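You operate a simulated robot arm through the tools that you are given. There is no shell and no other tool.

You are at the controls of a simulated robot arm. One attempt, no reset.

JOB
Brew a pot of coffee as the brew card says, then switch the maker off.
Fine: the card gives the scoops and the dial's setting; use the filter in the basket; the tin starts open; lay the scoop back and close the tin. Where these are worked on the way, their far stop is far enough and under half their travel is too little: black basket.
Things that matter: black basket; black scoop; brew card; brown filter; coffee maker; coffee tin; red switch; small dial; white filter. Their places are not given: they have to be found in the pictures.

It is judged by the outcome, as a careful person would: the job done as asked, and still so three seconds after it is handed in. It fails if anything else is knocked over, pushed out of place, dropped, spilled or broken.

ROBOT AND FRAMES
A 7-joint arm with a two-finger parallel gripper, fixed in place. Base frame: the origin is at the foot of the arm, x ahead of it, y to its left, z up; the work surface is at about z = 0.74. Lengths are in m, angles in rad, forces in N, time in s.
With the tool pointing down near the work surface it reaches from about 0.1 to 0.84 m from the base axis. Its first joint turns from -2.007 to 2.007 rad. Payload 3.91 kg.
The TCP is the grasp point between the finger pads, 0.03 m short of the fingertips. In the tool frame z runs along the fingers and y along their closing line. Largest opening 0.11 m; finger width 0.02, thickness 0.01; the body of the gripper, 0.048 by 0.112 m, starts 0.055 m behind the TCP.
Orientation is told as [roll, pitch, yaw] about the base's x, y, z axes, in that order, counted from this pose: with the fingers straight down and closing along the base's y, the tool's x points along the base's -x, its y along +y and its z along -z.

CONTROLS
- The arm moves only by the tool play_rows. Its argument "moves" is a list of rows, each an object of numbers (a shift or turn left out is 0, a gripper value left out holds the last): "tx", "ty", "tz": the shift along the base's x, y, z in m; "rx", "ry", "rz": the turn, a rotation vector about the base's x, y, z in rad; "fingers": the finger opening in m, from 0 to 0.11. In form: [{"tx": .., "ty": .., "tz": .., "rx": .., "ry": .., "rz": .., "fingers": ..}, ...]. A call has 1 to 20 rows; each row shifts and turns the commanded pose from where the row before left it. A row lasts 0.2 s, in which the tool goes at most 0.05 m and 0.15 rad; a call with a longer step from one row to the next is refused whole, and so is a gripper value outside its range. Where a pose cannot be reached the arm comes as near as it can. A force on the tool above 80 N (or 10 N above the force at the start of the call, whichever is more), or a blocked arm, ends the call early, and 0.2 s more pass. The fingers move at their own pace (about 0.153 m/s each) and stop on an object; they squeeze with about 35 N. The grip force told is the motor's: it shows also when the fingers shut on nothing. Time passes only in rows, and 0.2 s behind the last, so rows that do not move let the fingers close. The reply holds the time, the measured pose of the TCP, the force on the tool along the base axes, the opening and the grip force, in the units named above and with some noise, with the torque about the TCP (base axes, N m) and any sound that the robot's microphone picked up.
- Cameras (640 x 400 px; columns grow to the right, rows downward): "scene" is fixed at [0.0501, 0.5008, 1.4905]; the picture's right is [-0.81, -0.59, 0.00], its down [-0.26, 0.36, -0.90] and it looks along [0.53, -0.73, -0.44] (base axes); focal length 286 px, centre (320, 200). "wrist" rides on the gripper at [0.072, 0.017, -0.103] in the tool frame; the picture's right is [-0.23, 0.97, 0.00], its down [-0.76, -0.18, -0.62] and it looks along [-0.61, -0.14, 0.78] (tool axes); focal length 222 px, centre (320, 200).
- capture(camera): a new picture of that camera. It takes no simulated time.
- move_column(by): slides the trunk up (or, below 0, down) by that many m; the arm rides with it, the base frame stays. It gives what a move gives, with no picture.
- locate(camera, pixels): for up to 12 pixels [column, row] of the newest picture of that camera ("zoom" is the newest enlarged one), the place [x, y, z] in the base frame of the surface seen there, good to about 0.002 m. It takes no simulated time.
- enlarge(camera, box): a new picture of the part [left, top, right, bottom] of that camera's present view, enlarged. It takes no simulated time.
- close_job(): hands the job in; it is judged then, once.

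Open the gripper and draw the arm clear of the work before you hand the job in, unless the task says otherwise.

The tools are called as name(argument=value, ...) on one line, values as JSON. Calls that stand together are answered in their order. play_rows: Moves the arm, as the interface text tells. Its arguments: {"type":"object","properties":{"moves":{"type":"array"}},"required":["moves"]} The other tools are called the same way: move_column (by) slides the trunk up or down; capture (camera) takes a picture; locate (camera, pixels) gives the place of the surface under pixels of a picture; enlarge (camera, box) takes an enlarged picture of a part of a camera's view; close_job () hands the job in.

At the start:

```text
t: 0.0
tool_pos: [0.5504, 0.0707, 1.3802]
tcp_rot: [-0.001, 0.0, 0.0]
contact_force: [-0.1, 0.6, -0.4]
ft_torque: [0.01, 0.0, -0.01]
gripper_width: 0.1099
finger_force: 0.0
trunk travel left (down, up): [-0.925, 0.065]
```

scene: 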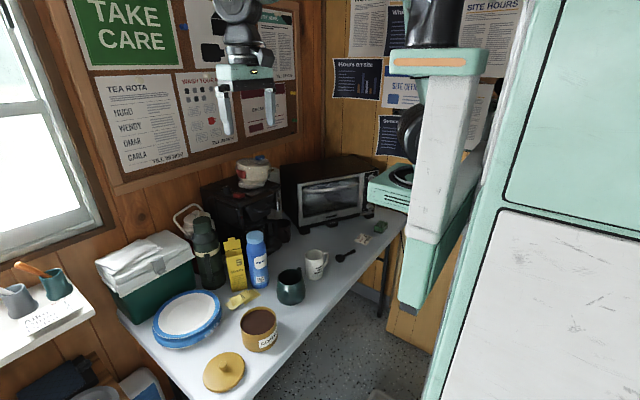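
wrist: 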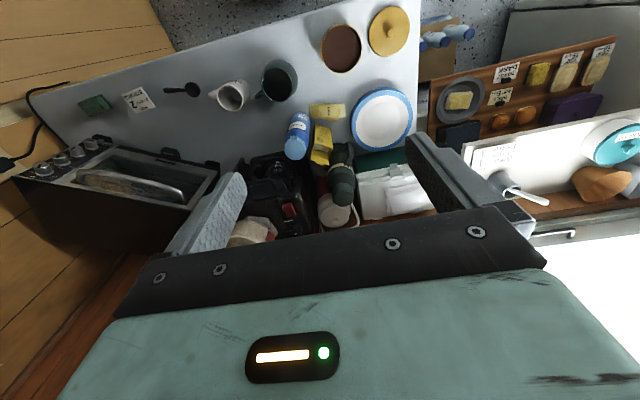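

The scene shows the tin at (260,325), its lid at (223,372), the scoop at (345,255), the card near (362,238) and the maker around (240,205). I'll enlarge these parts for a closer look.

enlarge(camera="scene", box=[180, 140, 320, 260])

enlarge(camera="scene", box=[290, 200, 410, 290])

enlarge(camera="wrist", box=[60, 60, 260, 180])

enlarge(camera="wrist", box=[210, 130, 350, 250])

```text
3.33 times, centred on (250, 200) of scene
```

zoom: 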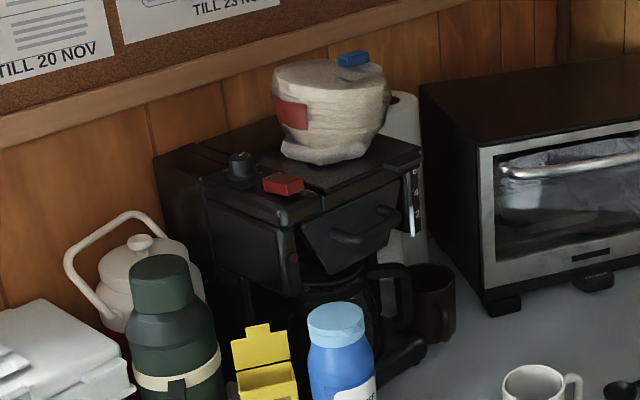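

```text
4.44 times, centred on (350, 245) of scene
```

zoom: 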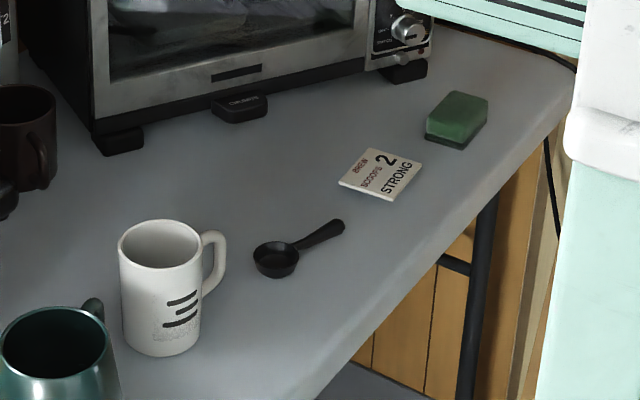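

```text
3.20 times, centred on (160, 120) of wrist
```

zoom: 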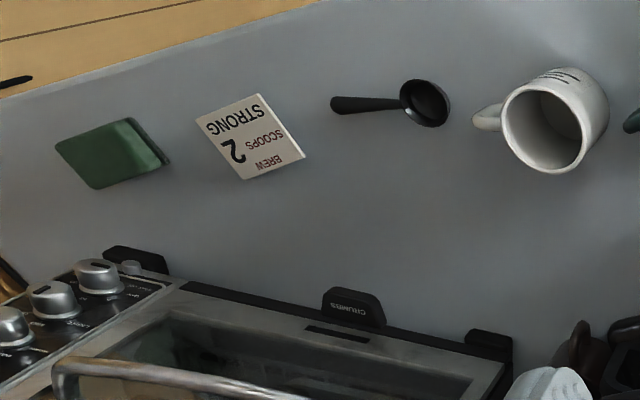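

```text
3.33 times, centred on (280, 190) of wrist
```

zoom: 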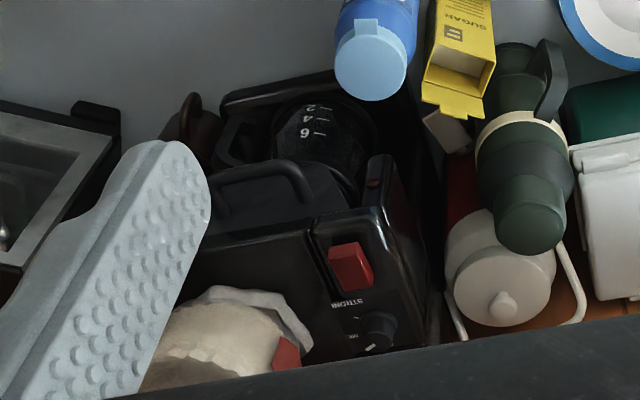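

The card reads 2 scoops, STRONG. Next I'll get positions of everything seen in the scene picture.

capture(camera="scene")

locate(camera="scene", pixels=[[260, 318], [243, 320], [277, 322], [260, 308], [222, 360], [223, 372], [205, 375], [243, 375], [223, 390], [341, 257], [352, 250], [363, 239]])

enlarge(camera="scene", box=[225, 160, 295, 220])

enlarge(camera="scene", box=[140, 270, 320, 400])

```text
taken
```

scene: 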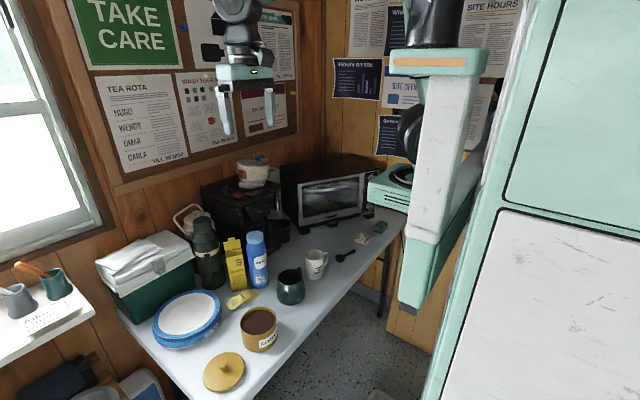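

```text
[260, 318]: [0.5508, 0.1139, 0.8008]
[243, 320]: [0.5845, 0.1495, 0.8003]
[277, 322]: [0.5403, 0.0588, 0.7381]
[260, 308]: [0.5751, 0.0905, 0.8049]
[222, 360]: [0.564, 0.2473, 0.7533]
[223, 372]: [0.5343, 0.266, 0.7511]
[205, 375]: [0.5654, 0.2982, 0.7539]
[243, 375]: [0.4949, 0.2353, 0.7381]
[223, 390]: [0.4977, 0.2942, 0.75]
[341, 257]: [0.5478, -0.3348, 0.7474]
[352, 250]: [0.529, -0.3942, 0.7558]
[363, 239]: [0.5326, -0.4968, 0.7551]
```

```text
6.67 times, centred on (260, 190) of scene
```

zoom: 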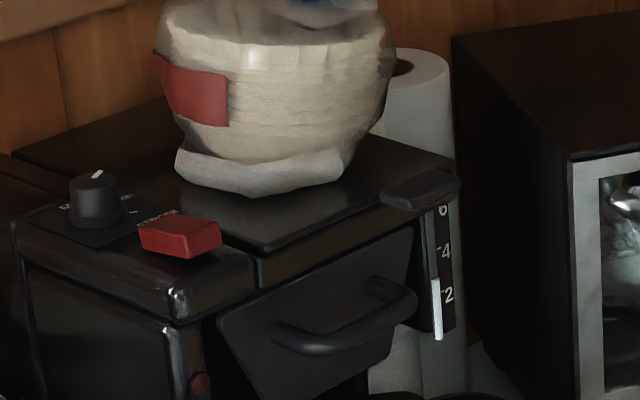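

```text
3.08 times, centred on (230, 335) of scene
```

zoom: 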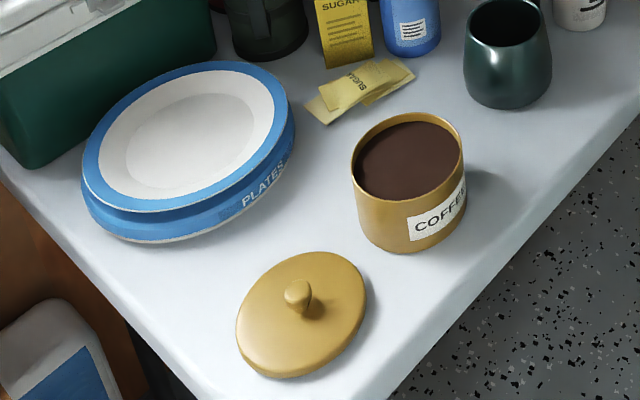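

The dial, red switch, drawer-style black basket and water gauge are visible on the maker. I'll locate these parts in a fresh enlargement.

enlarge(camera="scene", box=[225, 160, 295, 220])

locate(camera="zoom", pixels=[[97, 180], [97, 205], [180, 232], [180, 248], [290, 335], [345, 335], [400, 300], [375, 285], [345, 300], [250, 330], [400, 245], [420, 190]])

locate(camera="zoom", pixels=[[165, 310], [255, 265], [30, 230], [20, 150], [455, 160], [265, 110], [190, 95], [260, 180], [320, 15], [330, 225], [420, 70], [200, 385]])

```text
6.67 times, centred on (260, 190) of scene
```

zoom: 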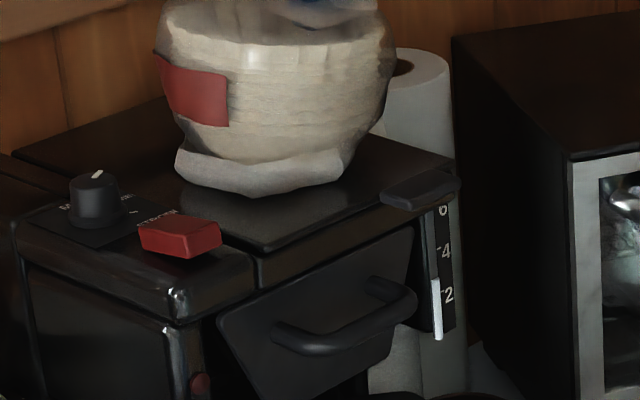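

```text
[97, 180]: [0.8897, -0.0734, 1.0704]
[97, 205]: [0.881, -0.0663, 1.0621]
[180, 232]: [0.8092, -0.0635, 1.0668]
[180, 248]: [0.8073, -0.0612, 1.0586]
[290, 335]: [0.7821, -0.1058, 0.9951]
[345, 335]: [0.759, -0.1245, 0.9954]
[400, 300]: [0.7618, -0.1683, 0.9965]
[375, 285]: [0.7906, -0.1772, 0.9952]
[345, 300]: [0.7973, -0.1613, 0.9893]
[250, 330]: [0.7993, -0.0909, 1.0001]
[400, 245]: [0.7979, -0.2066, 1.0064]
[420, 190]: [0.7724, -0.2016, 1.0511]
```

```text
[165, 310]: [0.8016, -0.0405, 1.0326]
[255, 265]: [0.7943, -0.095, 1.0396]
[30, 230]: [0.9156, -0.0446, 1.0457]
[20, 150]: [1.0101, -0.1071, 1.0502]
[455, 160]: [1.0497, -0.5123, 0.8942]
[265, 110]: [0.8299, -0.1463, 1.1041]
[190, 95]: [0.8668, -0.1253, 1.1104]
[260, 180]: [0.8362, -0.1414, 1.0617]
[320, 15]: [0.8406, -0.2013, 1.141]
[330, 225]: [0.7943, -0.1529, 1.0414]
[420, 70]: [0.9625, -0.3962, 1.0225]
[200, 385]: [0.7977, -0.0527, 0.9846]
```

The basket's handle is near (0.76,-0.14,0.996), the switch near (0.808,-0.063,1.066) and the dial near (0.888,-0.07,1.07). I'll move the wrist camera closer for a look at the maker.

play_rows(moves=[{"tx": -0.02, "ty": -0.04}, {"tx": -0.02, "ty": -0.04}, {"tx": -0.02, "ty": -0.04}, {"tx": -0.02, "ty": -0.04}, {"tx": -0.02, "tz": -0.02}, {"tx": -0.02, "tz": -0.02}])

capture(camera="wrist")

capture(camera="scene")

```text
t: 1.4
tool_pos: [0.4304, -0.0888, 1.3422]
tcp_rot: [0.0, 0.0, 0.0]
contact_force: [-0.3, 0.2, 0.1]
ft_torque: [0.01, 0.0, 0.02]
gripper_width: 0.1101
finger_force: 0.1
trunk travel left (down, up): [-0.925, 0.065]
```

```text
taken
```

wrist: 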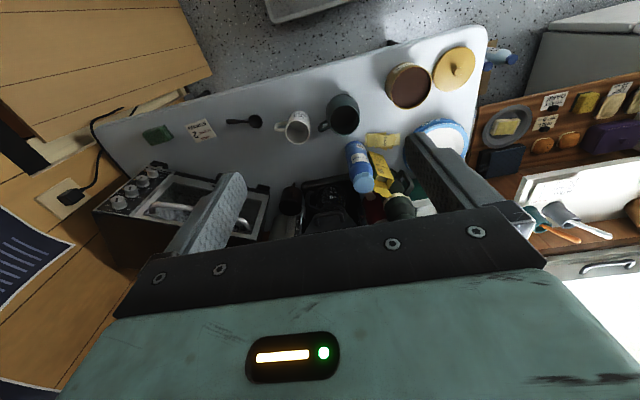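

```text
taken
```

scene: 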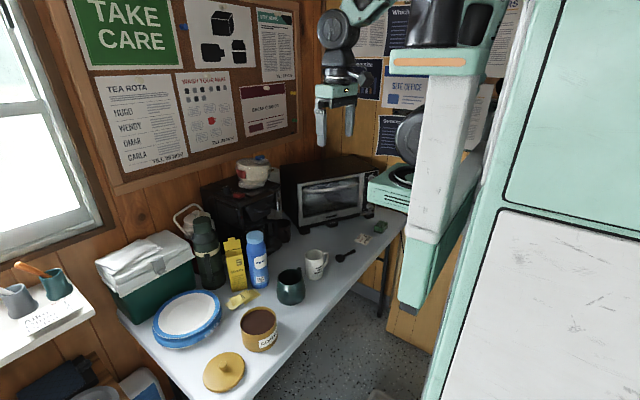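

The wrist view is upside down and the maker now sits at the bottom, partly hidden. I'll move forward so that it comes into the middle of the view.

play_rows(moves=[{"tx": 0.04}, {"tx": 0.04}, {"tx": 0.04}, {"tx": 0.04}, {"tx": 0.04, "ty": -0.03}])

capture(camera="wrist")

enlarge(camera="wrist", box=[230, 60, 430, 240])

```text
t: 2.6
tool_pos: [0.6304, -0.1193, 1.3413]
tcp_rot: [0.001, 0.0, 0.0]
contact_force: [0.6, 0.2, 0.3]
ft_torque: [-0.05, -0.02, 0.03]
gripper_width: 0.1101
finger_force: 0.1
trunk travel left (down, up): [-0.925, 0.065]
```

```text
taken
```

wrist: 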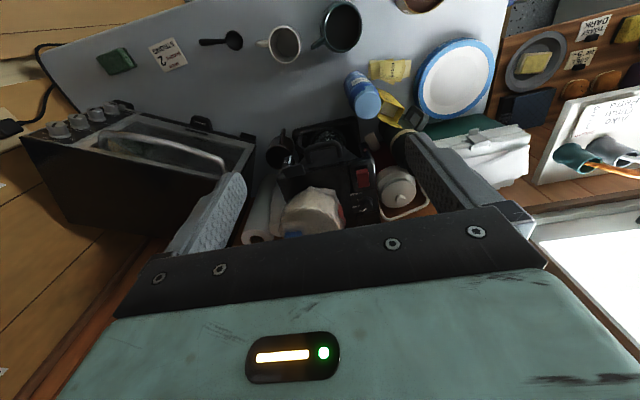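

```text
2.22 times, centred on (330, 150) of wrist
```

zoom: 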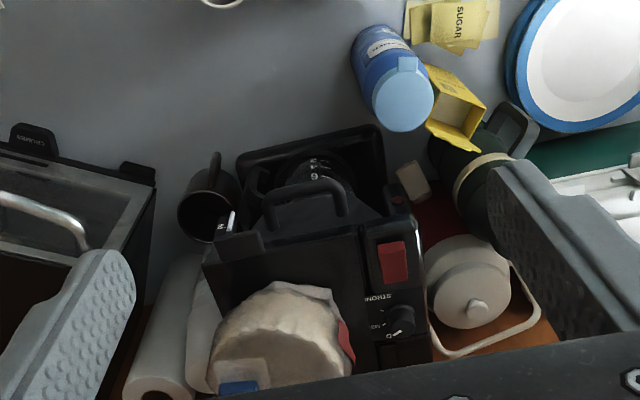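

The maker is well in view now; I'll zoom on the dial and switch.

enlarge(camera="wrist", box=[340, 150, 400, 210])

enlarge(camera="wrist", box=[280, 110, 380, 180])

```text
6.67 times, centred on (370, 180) of wrist
```

zoom: 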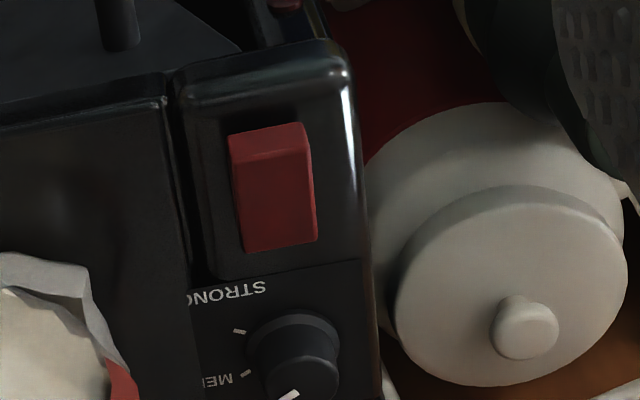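

```text
5.71 times, centred on (330, 145) of wrist
```

zoom: 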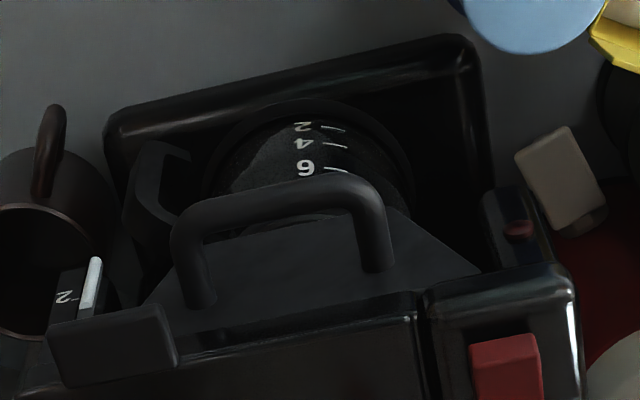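

Zooming on the dial itself, with its labels and pointer.

enlarge(camera="wrist", box=[345, 180, 395, 225])

locate(camera="zoom", pixels=[[280, 165], [225, 60], [150, 170], [250, 240], [300, 210]])

enlarge(camera="scene", box=[225, 165, 265, 195])

```text
8.89 times, centred on (370, 202) of wrist
```

zoom: 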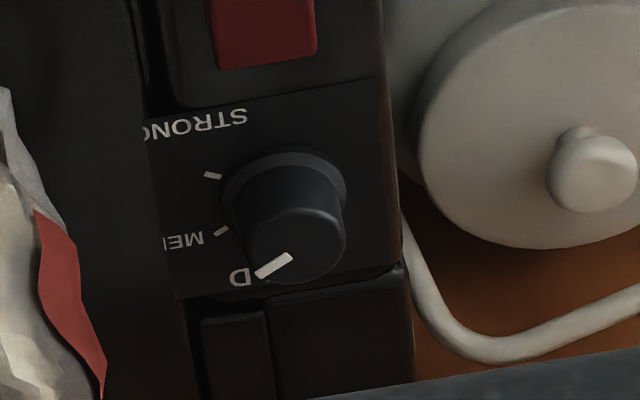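

```text
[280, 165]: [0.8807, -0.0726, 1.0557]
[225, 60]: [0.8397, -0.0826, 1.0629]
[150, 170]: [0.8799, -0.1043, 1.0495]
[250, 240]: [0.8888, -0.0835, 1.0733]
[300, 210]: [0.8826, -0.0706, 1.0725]
```

```text
13.33 times, centred on (245, 180) of scene
```

zoom: 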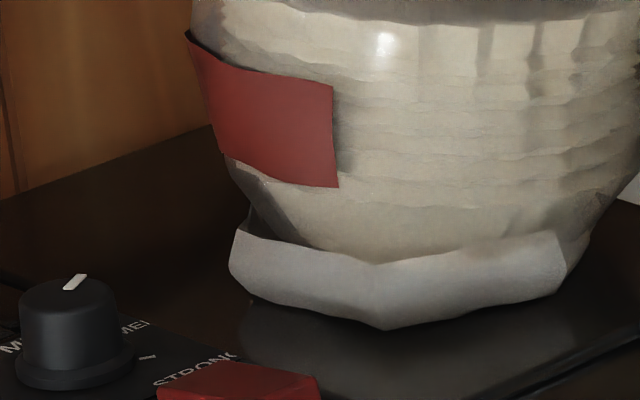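

The dial points at MILD and STRONG is the front tick. I'll start with the basket: turn the gripper 90° and back it off so I can take the handle bar (y -0.10..-0.17, x 0.76, z 0.996) from a tilted approach.

play_rows(moves=[{"tx": -0.01, "rz": -0.1428}, {"tx": -0.01, "rz": -0.1428}, {"tx": -0.01, "rz": -0.1428}, {"tx": -0.01, "rz": -0.1428}, {"tx": -0.01, "rz": -0.1428}, {"tx": -0.01, "rz": -0.1428}, {"tx": -0.01, "rz": -0.1428}, {"tx": -0.01, "rz": -0.1428}, {"tx": -0.01, "rz": -0.1428}, {"tx": -0.01, "rz": -0.1428}, {"tx": -0.01, "rz": -0.1428}])

capture(camera="wrist")

capture(camera="scene")

```text
t: 5.0
tool_pos: [0.5199, -0.1203, 1.3415]
tcp_rot: [-0.002, 0.0, -1.573]
contact_force: [0.5, 0.3, -0.3]
ft_torque: [-0.06, -0.01, 0.0]
gripper_width: 0.1101
finger_force: 0.1
trunk travel left (down, up): [-0.925, 0.065]
```

```text
taken
```

wrist: 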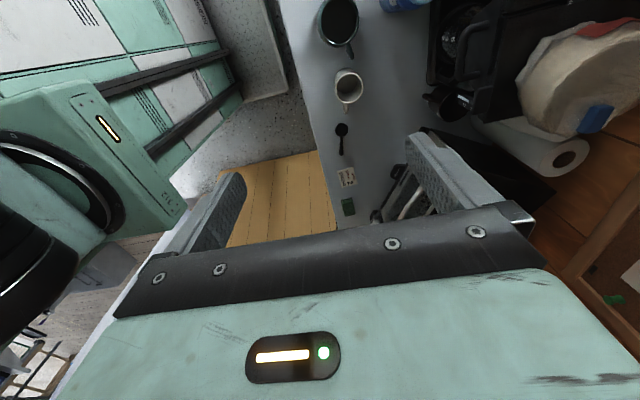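

```text
taken
```

scene: 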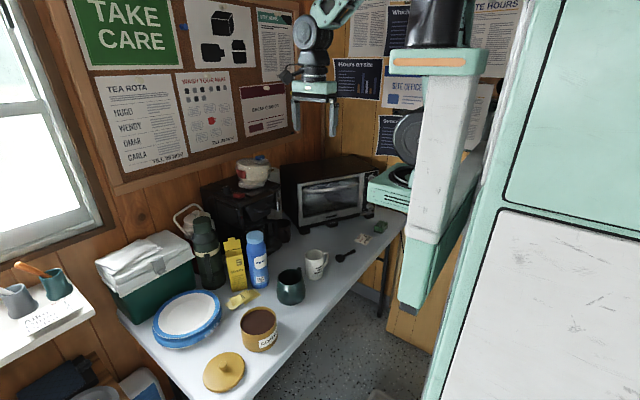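

The yaw worked and the maker's handle is visible at upper right (460,45). I'll enlarge and locate it precisely.

enlarge(camera="wrist", box=[410, 0, 540, 110])

enlarge(camera="wrist", box=[320, 100, 370, 220])

```text
3.64 times, centred on (475, 55) of wrist
```

zoom: 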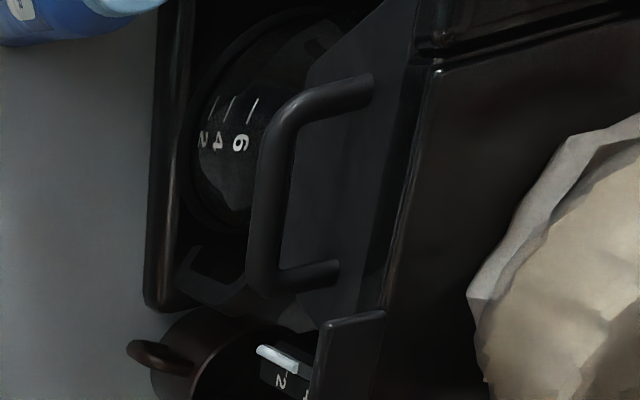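

```text
3.33 times, centred on (345, 160) of wrist
```

zoom: 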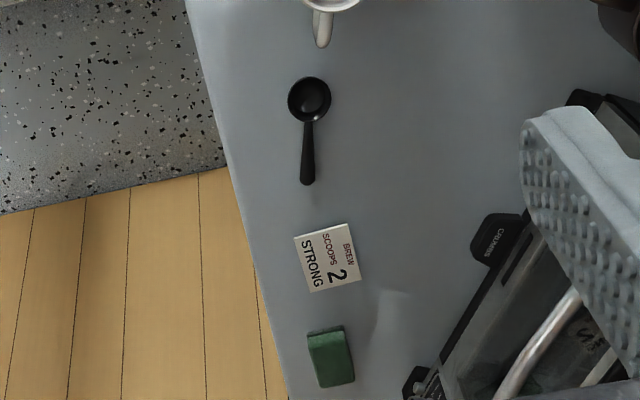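

locate(camera="zoom", pixels=[[310, 95], [310, 78], [310, 122], [290, 100], [330, 100], [308, 130], [307, 155], [307, 182], [325, 255], [345, 285], [320, 15]])

enlarge(camera="wrist", box=[410, 0, 540, 110])

locate(camera="zoom", pixels=[[280, 130], [265, 200], [262, 265], [300, 110], [350, 90], [325, 272], [330, 180], [340, 240], [400, 180], [435, 70], [350, 330], [280, 365]])

```text
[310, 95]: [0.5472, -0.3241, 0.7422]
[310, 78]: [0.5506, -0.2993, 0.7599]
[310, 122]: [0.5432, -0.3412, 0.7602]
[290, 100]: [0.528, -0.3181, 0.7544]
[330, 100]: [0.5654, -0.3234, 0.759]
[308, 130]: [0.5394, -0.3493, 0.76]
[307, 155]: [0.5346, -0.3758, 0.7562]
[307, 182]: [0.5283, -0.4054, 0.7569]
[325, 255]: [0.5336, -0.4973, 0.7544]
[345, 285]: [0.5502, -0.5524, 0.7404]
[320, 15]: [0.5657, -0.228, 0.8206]
```

```text
3.64 times, centred on (475, 55) of wrist
```

zoom: 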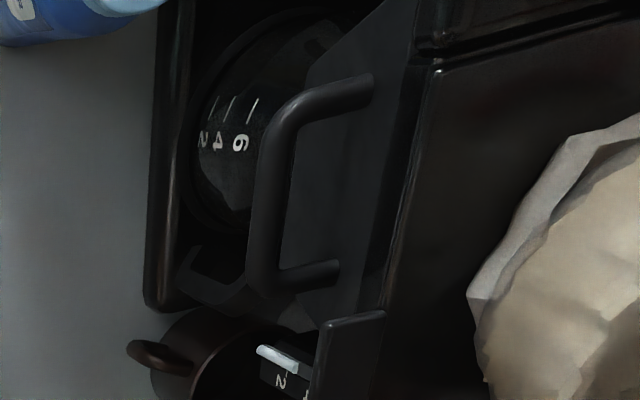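

```text
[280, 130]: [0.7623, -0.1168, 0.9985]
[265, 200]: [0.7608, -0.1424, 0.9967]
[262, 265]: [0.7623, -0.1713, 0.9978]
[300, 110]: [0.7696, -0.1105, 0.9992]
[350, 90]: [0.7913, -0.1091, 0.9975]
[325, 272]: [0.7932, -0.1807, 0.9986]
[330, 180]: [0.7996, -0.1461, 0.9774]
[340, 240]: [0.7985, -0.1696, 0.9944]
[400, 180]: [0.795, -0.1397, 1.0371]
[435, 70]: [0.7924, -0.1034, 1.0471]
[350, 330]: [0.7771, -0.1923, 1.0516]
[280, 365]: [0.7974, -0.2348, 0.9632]
```

Bar is at x≈0.761, z≈0.993, y from -0.11 to -0.18; scoop bowl centre (0.547,-0.32), rim z 0.76. I'll tilt the tool to nearly horizontal (pointing +x) while lowering it in front of the handle.

play_rows(moves=[{"tz": -0.02, "ry": -0.15}, {"tz": -0.02, "ry": -0.15}, {"tz": -0.02, "ry": -0.15}, {"tz": -0.02, "ry": -0.15}, {"tz": -0.02, "ry": -0.15}, {"tz": -0.02, "ry": -0.15}, {"tz": -0.02, "ry": -0.15}, {"tz": -0.02, "ry": -0.15}, {"tz": -0.02, "ry": -0.15}, {"tz": -0.02, "ry": -0.15}])

capture(camera="scene")

capture(camera="wrist")

```text
t: 7.2
tool_pos: [0.6894, -0.1199, 1.1934]
tcp_rot: [1.5, -0.001, -1.571]
contact_force: [0.2, 0.6, 0.2]
ft_torque: [0.02, 0.05, 0.01]
gripper_width: 0.1097
finger_force: 0.0
out of reach, approached as far as the arm can: row 3, 4, 5, 6, 7, 8
trunk travel left (down, up): [-0.925, 0.065]
```

```text
taken
```

scene: 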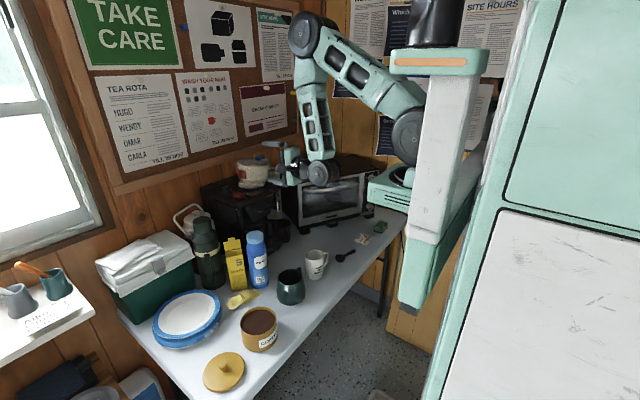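

```text
taken
```

wrist: 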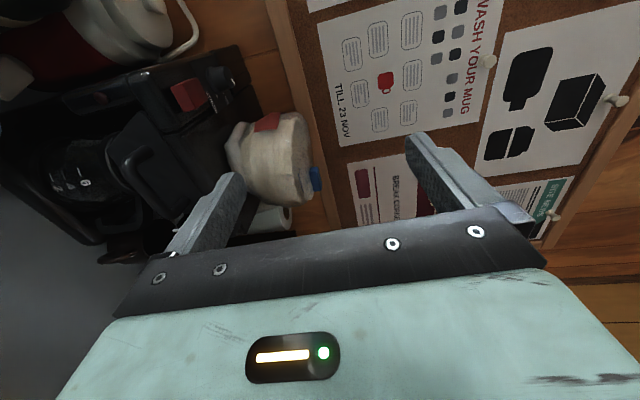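

The arm couldn't hold x=0.52 with a horizontal tool at this trunk height, and ended at (0.689,-0.12,1.193). Before lowering the trunk I check the bottle and other neighbours.

locate(camera="scene", pixels=[[256, 234], [258, 265], [235, 240], [204, 222], [290, 275], [315, 252], [280, 225], [304, 255], [282, 152], [320, 175]])

enlarge(camera="scene", box=[200, 130, 360, 270])

```text
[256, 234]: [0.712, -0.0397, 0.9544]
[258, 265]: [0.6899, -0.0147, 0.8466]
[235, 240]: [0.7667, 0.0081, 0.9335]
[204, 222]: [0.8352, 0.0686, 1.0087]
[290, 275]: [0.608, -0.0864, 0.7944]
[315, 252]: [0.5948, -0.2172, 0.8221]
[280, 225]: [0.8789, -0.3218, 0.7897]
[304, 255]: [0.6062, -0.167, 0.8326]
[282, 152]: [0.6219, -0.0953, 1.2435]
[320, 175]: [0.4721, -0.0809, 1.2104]
```

```text
2.86 times, centred on (280, 200) of scene
```

zoom: 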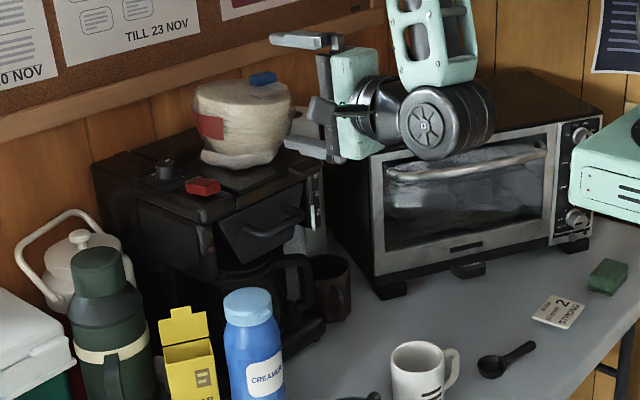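

I'll check where the arm's carriage is relative to the table before moving the column.

locate(camera="scene", pixels=[[380, 190], [400, 205], [408, 135], [412, 295], [440, 150], [435, 60], [405, 230], [350, 265], [385, 235]])

```text
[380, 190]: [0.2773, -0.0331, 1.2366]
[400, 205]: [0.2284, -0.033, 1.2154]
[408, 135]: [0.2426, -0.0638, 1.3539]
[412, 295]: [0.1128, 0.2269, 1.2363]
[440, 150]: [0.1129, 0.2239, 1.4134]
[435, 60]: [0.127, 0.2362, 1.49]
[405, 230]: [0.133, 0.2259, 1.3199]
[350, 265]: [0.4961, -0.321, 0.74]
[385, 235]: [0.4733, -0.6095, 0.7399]
```

The carriage stays at x<0.28, clear of the table edge at x≈0.47. I'll line up in y with the handle, open partly, and lower the column by 0.1 first.

play_rows(moves=[{"ty": -0.025, "tx": -0.02, "fingers": 0.06}, {"fingers": 0.06}])

move_column(by=-0.1)

play_rows(moves=[{"tx": -0.03}, {"tx": -0.03}, {"tx": -0.03}])

```text
t: 7.8
tool_pos: [0.6708, -0.1454, 1.1943]
tcp_rot: [1.498, 0.002, -1.57]
contact_force: [0.3, 0.2, -0.3]
ft_torque: [0.03, 0.0, 0.02]
gripper_width: 0.0601
finger_force: 0.1
trunk travel left (down, up): [-0.925, 0.065]
```

```text
t: 9.1
tool_pos: [0.6694, -0.1453, 1.0937]
tcp_rot: [1.499, 0.001, -1.571]
contact_force: [0.3, 0.0, -0.5]
ft_torque: [0.01, 0.02, 0.01]
gripper_width: 0.0599
finger_force: 0.2
trunk travel left (down, up): [-0.825, 0.165]
```

```text
t: 9.9
tool_pos: [0.6363, -0.1514, 1.0503]
tcp_rot: [1.501, 0.001, -1.572]
contact_force: [0.2, 0.9, 0.8]
ft_torque: [-0.02, 0.0, -0.06]
gripper_width: 0.0604
finger_force: 0.0
out of reach, approached as far as the arm can: row 1, 2, 3
trunk travel left (down, up): [-0.825, 0.165]
```

The limit on x depends on height; I'll drop to handle height and test how far back the horizontal tool can go there.

play_rows(moves=[{"tz": -0.028, "ty": 0.003, "tx": 0.02}, {"tz": -0.029, "ty": 0.003, "tx": 0.02}, {"tx": -0.03}, {"tx": -0.03}])

```text
t: 10.9
tool_pos: [0.6158, -0.1463, 0.9926]
tcp_rot: [1.498, 0.003, -1.571]
contact_force: [0.6, -0.7, -0.2]
ft_torque: [0.03, 0.02, -0.03]
gripper_width: 0.0597
finger_force: 0.0
trunk travel left (down, up): [-0.825, 0.165]
```

At handle height x=0.616 is reached fine. I go forward onto the bar now, stopping a little short to look.

play_rows(moves=[{"tx": 0.04}, {"tx": 0.04}, {"tx": 0.03}])

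capture(camera="wrist")

enlarge(camera="scene", box=[200, 150, 340, 260])

```text
t: 11.7
tool_pos: [0.7263, -0.148, 0.9936]
tcp_rot: [1.501, 0.0, -1.572]
contact_force: [-0.7, -0.9, 0.7]
ft_torque: [-0.03, 0.01, 0.02]
gripper_width: 0.0599
finger_force: 0.1
trunk travel left (down, up): [-0.825, 0.165]
```

```text
taken
```

wrist: 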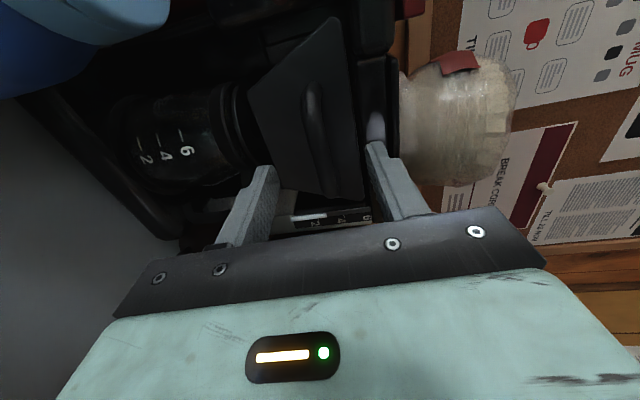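

```text
3.64 times, centred on (270, 205) of scene
```

zoom: 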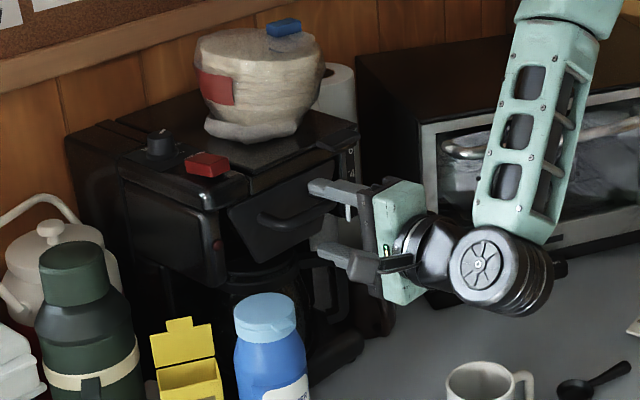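

The bar (310,120 in the wrist view) lies centred between the fingers. I move in 0.028 more and close.

play_rows(moves=[{"tx": 0.014}, {"tx": 0.014}, {"fingers": 0.0}, {"fingers": 0.0}, {"fingers": 0.0}])

capture(camera="wrist")

```text
t: 12.9
tool_pos: [0.7534, -0.147, 0.9926]
tcp_rot: [1.499, 0.001, -1.57]
contact_force: [-0.5, 0.6, -5.9]
ft_torque: [-0.07, 0.08, 0.07]
gripper_width: 0.0123
finger_force: 45.1
trunk travel left (down, up): [-0.825, 0.165]
```

```text
taken
```

wrist: 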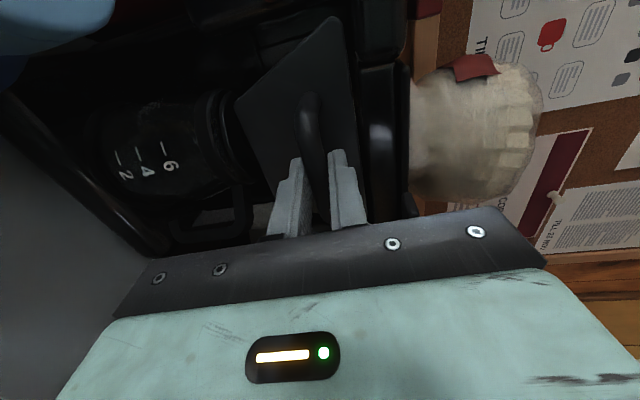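

The bar is held (0.0123 m wide). I pull gently along -x.

play_rows(moves=[{"tx": -0.01}, {"tx": -0.01}, {"tx": -0.01}, {"tx": -0.01}])

enlarge(camera="scene", box=[200, 150, 340, 260])

```text
t: 13.9
tool_pos: [0.7132, -0.1471, 0.9922]
tcp_rot: [1.497, -0.002, -1.571]
contact_force: [1.0, -0.9, -9.9]
ft_torque: [0.02, 0.11, 0.09]
gripper_width: 0.0125
finger_force: 44.9
trunk travel left (down, up): [-0.825, 0.165]
```

```text
3.64 times, centred on (270, 205) of scene
```

zoom: 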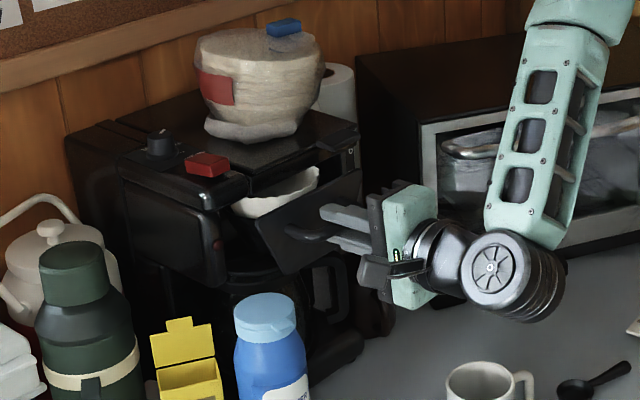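

The basket slides out straight and a white filter is inside. I keep pulling toward its stop.

play_rows(moves=[{"tx": -0.01}, {"tx": -0.01}, {"tx": -0.01}, {"tx": -0.01}])

enlarge(camera="scene", box=[200, 150, 340, 260])

```text
t: 14.9
tool_pos: [0.674, -0.1479, 0.992]
tcp_rot: [1.498, -0.001, -1.571]
contact_force: [1.0, 4.3, -9.8]
ft_torque: [-0.08, 0.07, -1.03]
gripper_width: 0.0123
finger_force: 44.9
trunk travel left (down, up): [-0.825, 0.165]
```

```text
3.64 times, centred on (270, 205) of scene
```

zoom: 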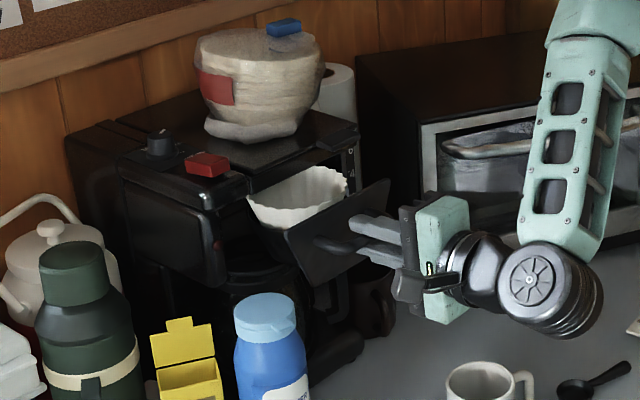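

A small side torque appears; travel so far is 0.08. I continue in small steps.

play_rows(moves=[{"tx": -0.008}, {"tx": -0.008}])

enlarge(camera="scene", box=[220, 150, 320, 240])

capture(camera="wrist")

```text
t: 15.5
tool_pos: [0.6568, -0.148, 0.9924]
tcp_rot: [1.499, 0.0, -1.571]
contact_force: [1.4, 1.7, -9.9]
ft_torque: [-0.04, 0.11, 0.35]
gripper_width: 0.0126
finger_force: 45.1
trunk travel left (down, up): [-0.825, 0.165]
```

```text
4.44 times, centred on (270, 195) of scene
```

zoom: 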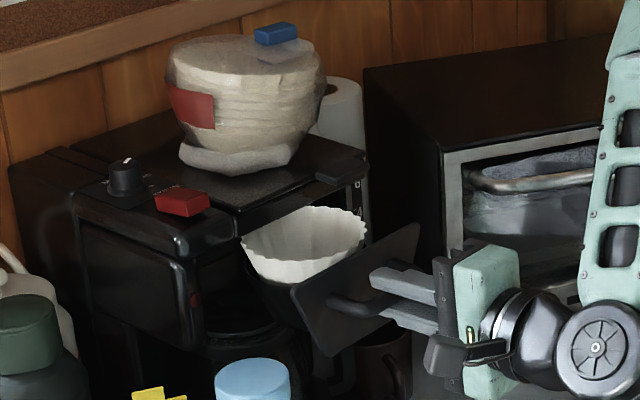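

```text
taken
```

wrist: 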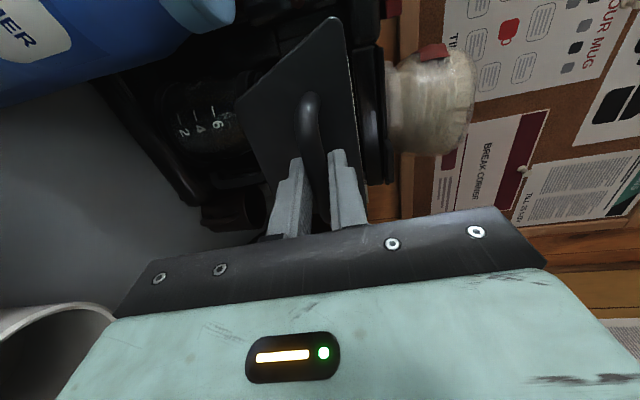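

The filter is nearly fully exposed after 0.097 m. I proceed in very small steps while watching the x force, so as not to drag the maker.

play_rows(moves=[{"tx": -0.004}, {"tx": -0.004}])

locate(camera="zoom", pixels=[[250, 245], [305, 207], [362, 230], [300, 275], [285, 225], [300, 240], [330, 290], [415, 230], [295, 290], [330, 350], [250, 380], [300, 262]])

```text
t: 16.1
tool_pos: [0.6494, -0.1472, 0.993]
tcp_rot: [1.498, -0.001, -1.57]
contact_force: [1.4, 3.2, -12.0]
ft_torque: [0.01, 0.16, 0.51]
gripper_width: 0.0124
finger_force: 45.2
trunk travel left (down, up): [-0.825, 0.165]
```

```text
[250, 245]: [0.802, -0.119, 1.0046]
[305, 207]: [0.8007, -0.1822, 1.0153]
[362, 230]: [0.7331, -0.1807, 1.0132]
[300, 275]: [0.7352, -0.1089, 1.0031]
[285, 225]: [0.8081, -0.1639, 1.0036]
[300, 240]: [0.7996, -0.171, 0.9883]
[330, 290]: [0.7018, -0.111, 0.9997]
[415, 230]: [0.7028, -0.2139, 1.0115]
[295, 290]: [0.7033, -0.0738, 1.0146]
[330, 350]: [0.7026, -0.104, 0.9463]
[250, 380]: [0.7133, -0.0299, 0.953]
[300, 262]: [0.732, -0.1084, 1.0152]
```

The filter rim spans x≈0.73–0.80 at z 1.015, so a bit more pull helps. Continuing in small steps.

play_rows(moves=[{"tx": -0.004}, {"tx": -0.004}, {"tx": -0.004}])

```text
t: 16.9
tool_pos: [0.6367, -0.1462, 0.9935]
tcp_rot: [1.5, -0.001, -1.572]
contact_force: [0.9, 3.5, -11.2]
ft_torque: [-0.02, 0.12, 0.54]
gripper_width: 0.0126
finger_force: 45.1
trunk travel left (down, up): [-0.825, 0.165]
```

play_rows(moves=[{"tx": -0.004}, {"tx": -0.004}, {"tx": -0.004}])

enlarge(camera="scene", box=[220, 150, 320, 240])

```text
t: 17.7
tool_pos: [0.6251, -0.1473, 0.9934]
tcp_rot: [1.496, 0.001, -1.571]
contact_force: [1.1, 7.0, -13.7]
ft_torque: [0.01, 0.15, -0.04]
gripper_width: 0.0122
finger_force: 44.9
trunk travel left (down, up): [-0.825, 0.165]
```

```text
4.44 times, centred on (270, 195) of scene
```

zoom: 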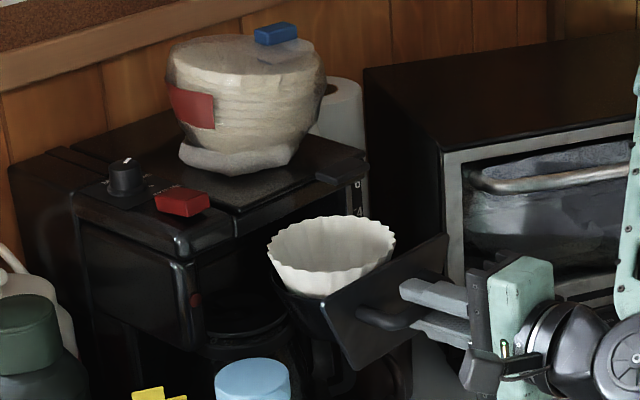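

The filter is now clear of the maker. I try two more small steps to see whether the stop is here.

play_rows(moves=[{"tx": -0.004}, {"tx": -0.004}])

enlarge(camera="scene", box=[220, 150, 320, 240])

locate(camera="zoom", pixels=[[272, 245], [330, 217], [392, 240], [330, 292], [310, 250], [340, 255], [330, 280], [440, 240], [235, 220], [180, 240], [200, 200], [125, 180]])

```text
t: 18.3
tool_pos: [0.6183, -0.1467, 0.9926]
tcp_rot: [1.5, 0.0, -1.571]
contact_force: [12.9, 2.5, -12.3]
ft_torque: [-0.01, 0.11, 0.56]
gripper_width: 0.0125
finger_force: 45.0
trunk travel left (down, up): [-0.825, 0.165]
```

```text
4.44 times, centred on (270, 195) of scene
```

zoom: 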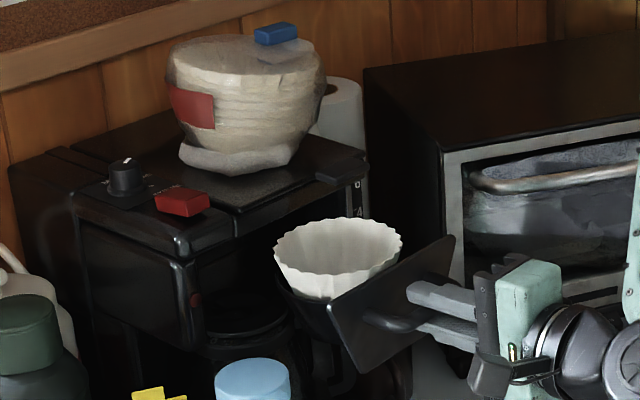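

```text
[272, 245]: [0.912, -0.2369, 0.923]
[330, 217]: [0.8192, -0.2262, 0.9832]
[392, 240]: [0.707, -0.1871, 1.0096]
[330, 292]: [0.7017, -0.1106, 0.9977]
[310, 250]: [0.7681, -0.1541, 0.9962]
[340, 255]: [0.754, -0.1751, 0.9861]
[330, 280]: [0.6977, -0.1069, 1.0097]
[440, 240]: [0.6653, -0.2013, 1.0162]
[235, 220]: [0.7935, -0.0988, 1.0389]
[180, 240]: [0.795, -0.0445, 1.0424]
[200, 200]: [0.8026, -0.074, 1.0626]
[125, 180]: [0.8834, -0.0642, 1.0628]
```

The x force rose to 12.9 N at 0.135 m: that is the stop, and the maker hasn't moved. I ease off, open wide and slide the fingers sideways (-y) off the bar.

play_rows(moves=[{"tx": 0.002}, {"fingers": 0.1}, {"fingers": 0.1}, {"fingers": 0.1}])

capture(camera="wrist")

enlarge(camera="scene", box=[240, 150, 340, 240])

```text
t: 19.3
tool_pos: [0.6191, -0.1484, 0.9936]
tcp_rot: [1.498, 0.002, -1.571]
contact_force: [0.0, -0.8, -0.4]
ft_torque: [0.02, 0.02, -0.01]
gripper_width: 0.0999
finger_force: 0.1
trunk travel left (down, up): [-0.825, 0.165]
```

```text
taken
```

wrist: 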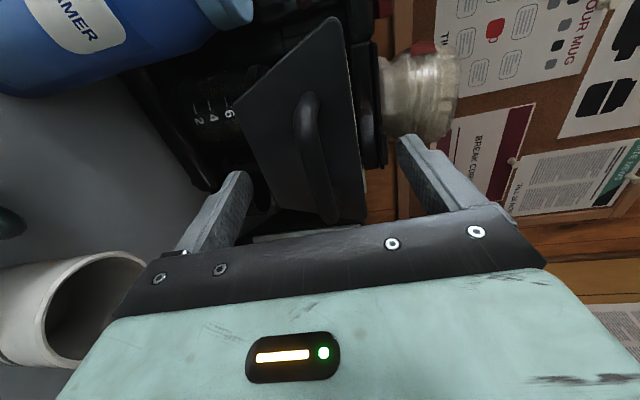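

```text
4.44 times, centred on (290, 195) of scene
```

zoom: 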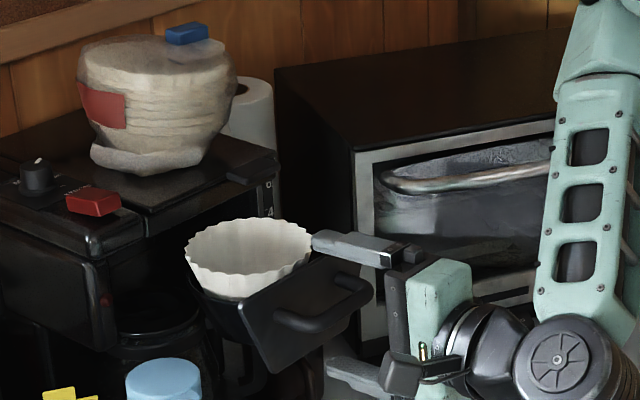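

Fingers are clear above and below the bar. I slide -y 0.11, then turn the tool back to pointing down while rising slightly.

play_rows(moves=[{"ty": -0.03}, {"ty": -0.04}, {"ty": -0.04}, {"ty": -0.02, "ry": 0.1, "tz": 0.01}, {"ry": 0.14, "tz": 0.01}, {"ry": 0.14, "tz": 0.01}, {"ry": 0.14, "tz": 0.01}, {"ry": 0.14, "tz": 0.01}, {"ry": 0.14, "tz": 0.01}, {"ry": 0.14, "tz": 0.01}, {"ry": 0.14, "tz": 0.0}, {"ry": 0.14, "tz": 0.0}, {"ry": 0.14}, {"ry": 0.14}])

capture(camera="wrist")

capture(camera="scene")

```text
t: 22.3
tool_pos: [0.6171, -0.2774, 1.062]
tcp_rot: [-0.001, 0.0, -1.57]
contact_force: [-0.8, -0.6, -0.1]
ft_torque: [0.0, -0.01, 0.01]
gripper_width: 0.0999
finger_force: 0.2
trunk travel left (down, up): [-0.825, 0.165]
```

```text
taken
```

wrist: 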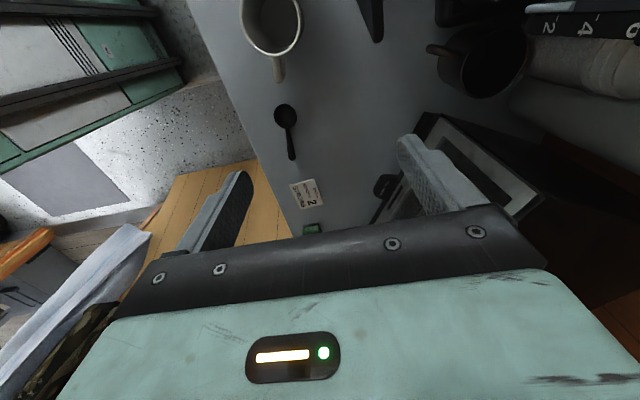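

```text
taken
```

scene: 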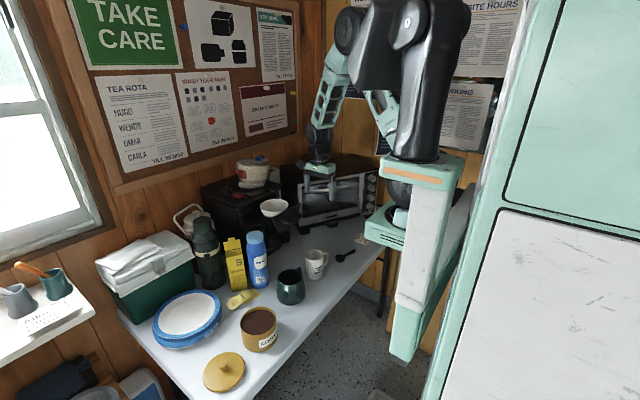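

Now the scoop: enlarge it in the wrist view at (287,130).

enlarge(camera="wrist", box=[255, 90, 325, 170])

locate(camera="zoom", pixels=[[270, 70], [270, 90], [235, 100], [330, 100], [285, 150], [300, 190], [308, 240], [320, 290], [325, 325], [280, 170], [355, 180]])

```text
5.00 times, centred on (290, 130) of wrist
```

zoom: 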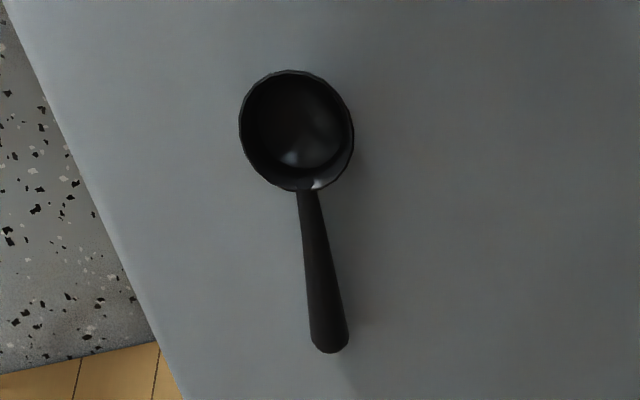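

```text
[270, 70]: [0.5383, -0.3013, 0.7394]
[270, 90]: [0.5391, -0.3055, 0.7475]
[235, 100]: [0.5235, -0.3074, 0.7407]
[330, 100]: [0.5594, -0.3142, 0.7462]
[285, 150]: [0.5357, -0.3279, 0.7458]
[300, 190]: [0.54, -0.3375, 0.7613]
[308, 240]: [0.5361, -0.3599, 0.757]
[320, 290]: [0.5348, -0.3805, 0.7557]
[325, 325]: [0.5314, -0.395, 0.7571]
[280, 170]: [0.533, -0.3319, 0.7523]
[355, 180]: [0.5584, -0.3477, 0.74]
```

Handle runs from (0.540,-0.338) to (0.531,-0.405), top z≈0.757, direction about 0.16 rad off the y axis. I turn the gripper to match and descend above the handle at y≈-0.383.

play_rows(moves=[{"tx": -0.02, "ty": -0.026, "rz": -0.08, "fingers": 0.05}, {"tx": -0.02, "ty": -0.027, "rz": -0.08}, {"tx": -0.02, "ty": -0.027}, {"tx": -0.024, "ty": -0.026}, {"tz": -0.05}, {"tz": -0.05}, {"tz": -0.05}, {"tz": -0.05}])

capture(camera="wrist")

```text
t: 24.1
tool_pos: [0.5358, -0.3835, 0.8628]
tcp_rot: [-0.001, -0.001, -1.73]
contact_force: [0.0, 1.1, -0.1]
ft_torque: [-0.03, -0.02, 0.02]
gripper_width: 0.0499
finger_force: 0.1
trunk travel left (down, up): [-0.825, 0.165]
```

```text
taken
```

wrist: 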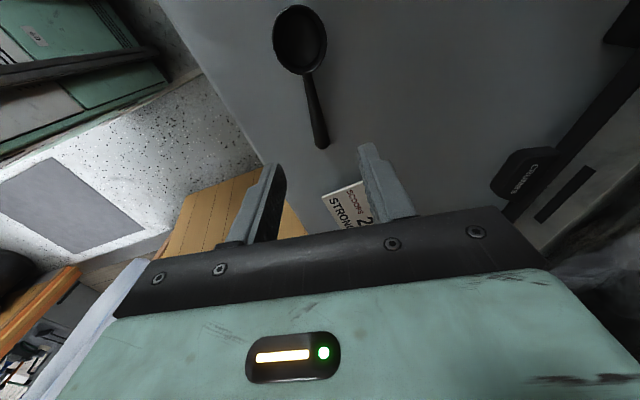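

I re-measure the scoop handle from this closer view before the final descent.

enlarge(camera="wrist", box=[250, 0, 350, 170])

locate(camera="wrist", pixels=[[297, 45], [275, 40], [326, 30], [302, 72], [307, 90], [312, 110], [317, 125], [322, 140], [321, 147], [300, 6], [297, 20], [345, 120]])

```text
2.35 times, centred on (300, 85) of wrist
```

zoom: 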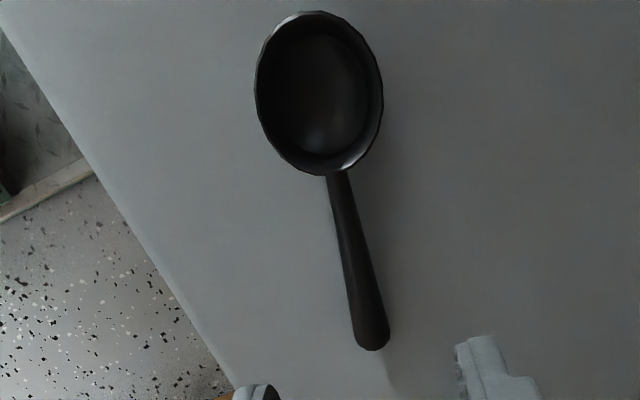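

```text
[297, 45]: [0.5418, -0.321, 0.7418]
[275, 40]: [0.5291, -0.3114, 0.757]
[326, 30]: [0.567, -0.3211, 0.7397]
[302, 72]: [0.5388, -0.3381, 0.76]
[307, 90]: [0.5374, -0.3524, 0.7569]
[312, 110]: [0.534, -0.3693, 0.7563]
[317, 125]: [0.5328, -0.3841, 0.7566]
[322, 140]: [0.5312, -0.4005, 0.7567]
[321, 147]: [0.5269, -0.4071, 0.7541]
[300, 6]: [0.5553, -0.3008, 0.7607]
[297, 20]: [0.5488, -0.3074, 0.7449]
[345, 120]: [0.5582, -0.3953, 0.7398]
```

The handle at y=-0.384 lies at x≈0.533. I descend to z 0.773 and close.

play_rows(moves=[{"tx": -0.0025, "tz": -0.04}, {"tz": -0.03}, {"tz": -0.015}, {"tz": -0.005}, {"fingers": 0.0}, {"fingers": 0.0}, {"fingers": 0.0}])

capture(camera="wrist")

```text
t: 25.7
tool_pos: [0.533, -0.3838, 0.7736]
tcp_rot: [-0.001, -0.001, -1.732]
contact_force: [0.3, 0.1, -0.2]
ft_torque: [0.0, -0.02, 0.01]
gripper_width: 0.0121
finger_force: 34.5
trunk travel left (down, up): [-0.825, 0.165]
```

```text
taken
```

wrist: 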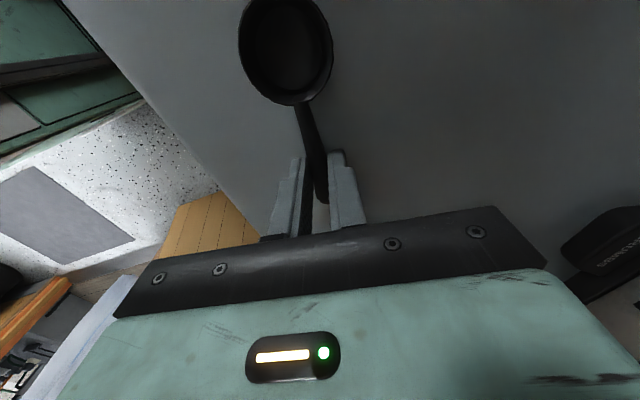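

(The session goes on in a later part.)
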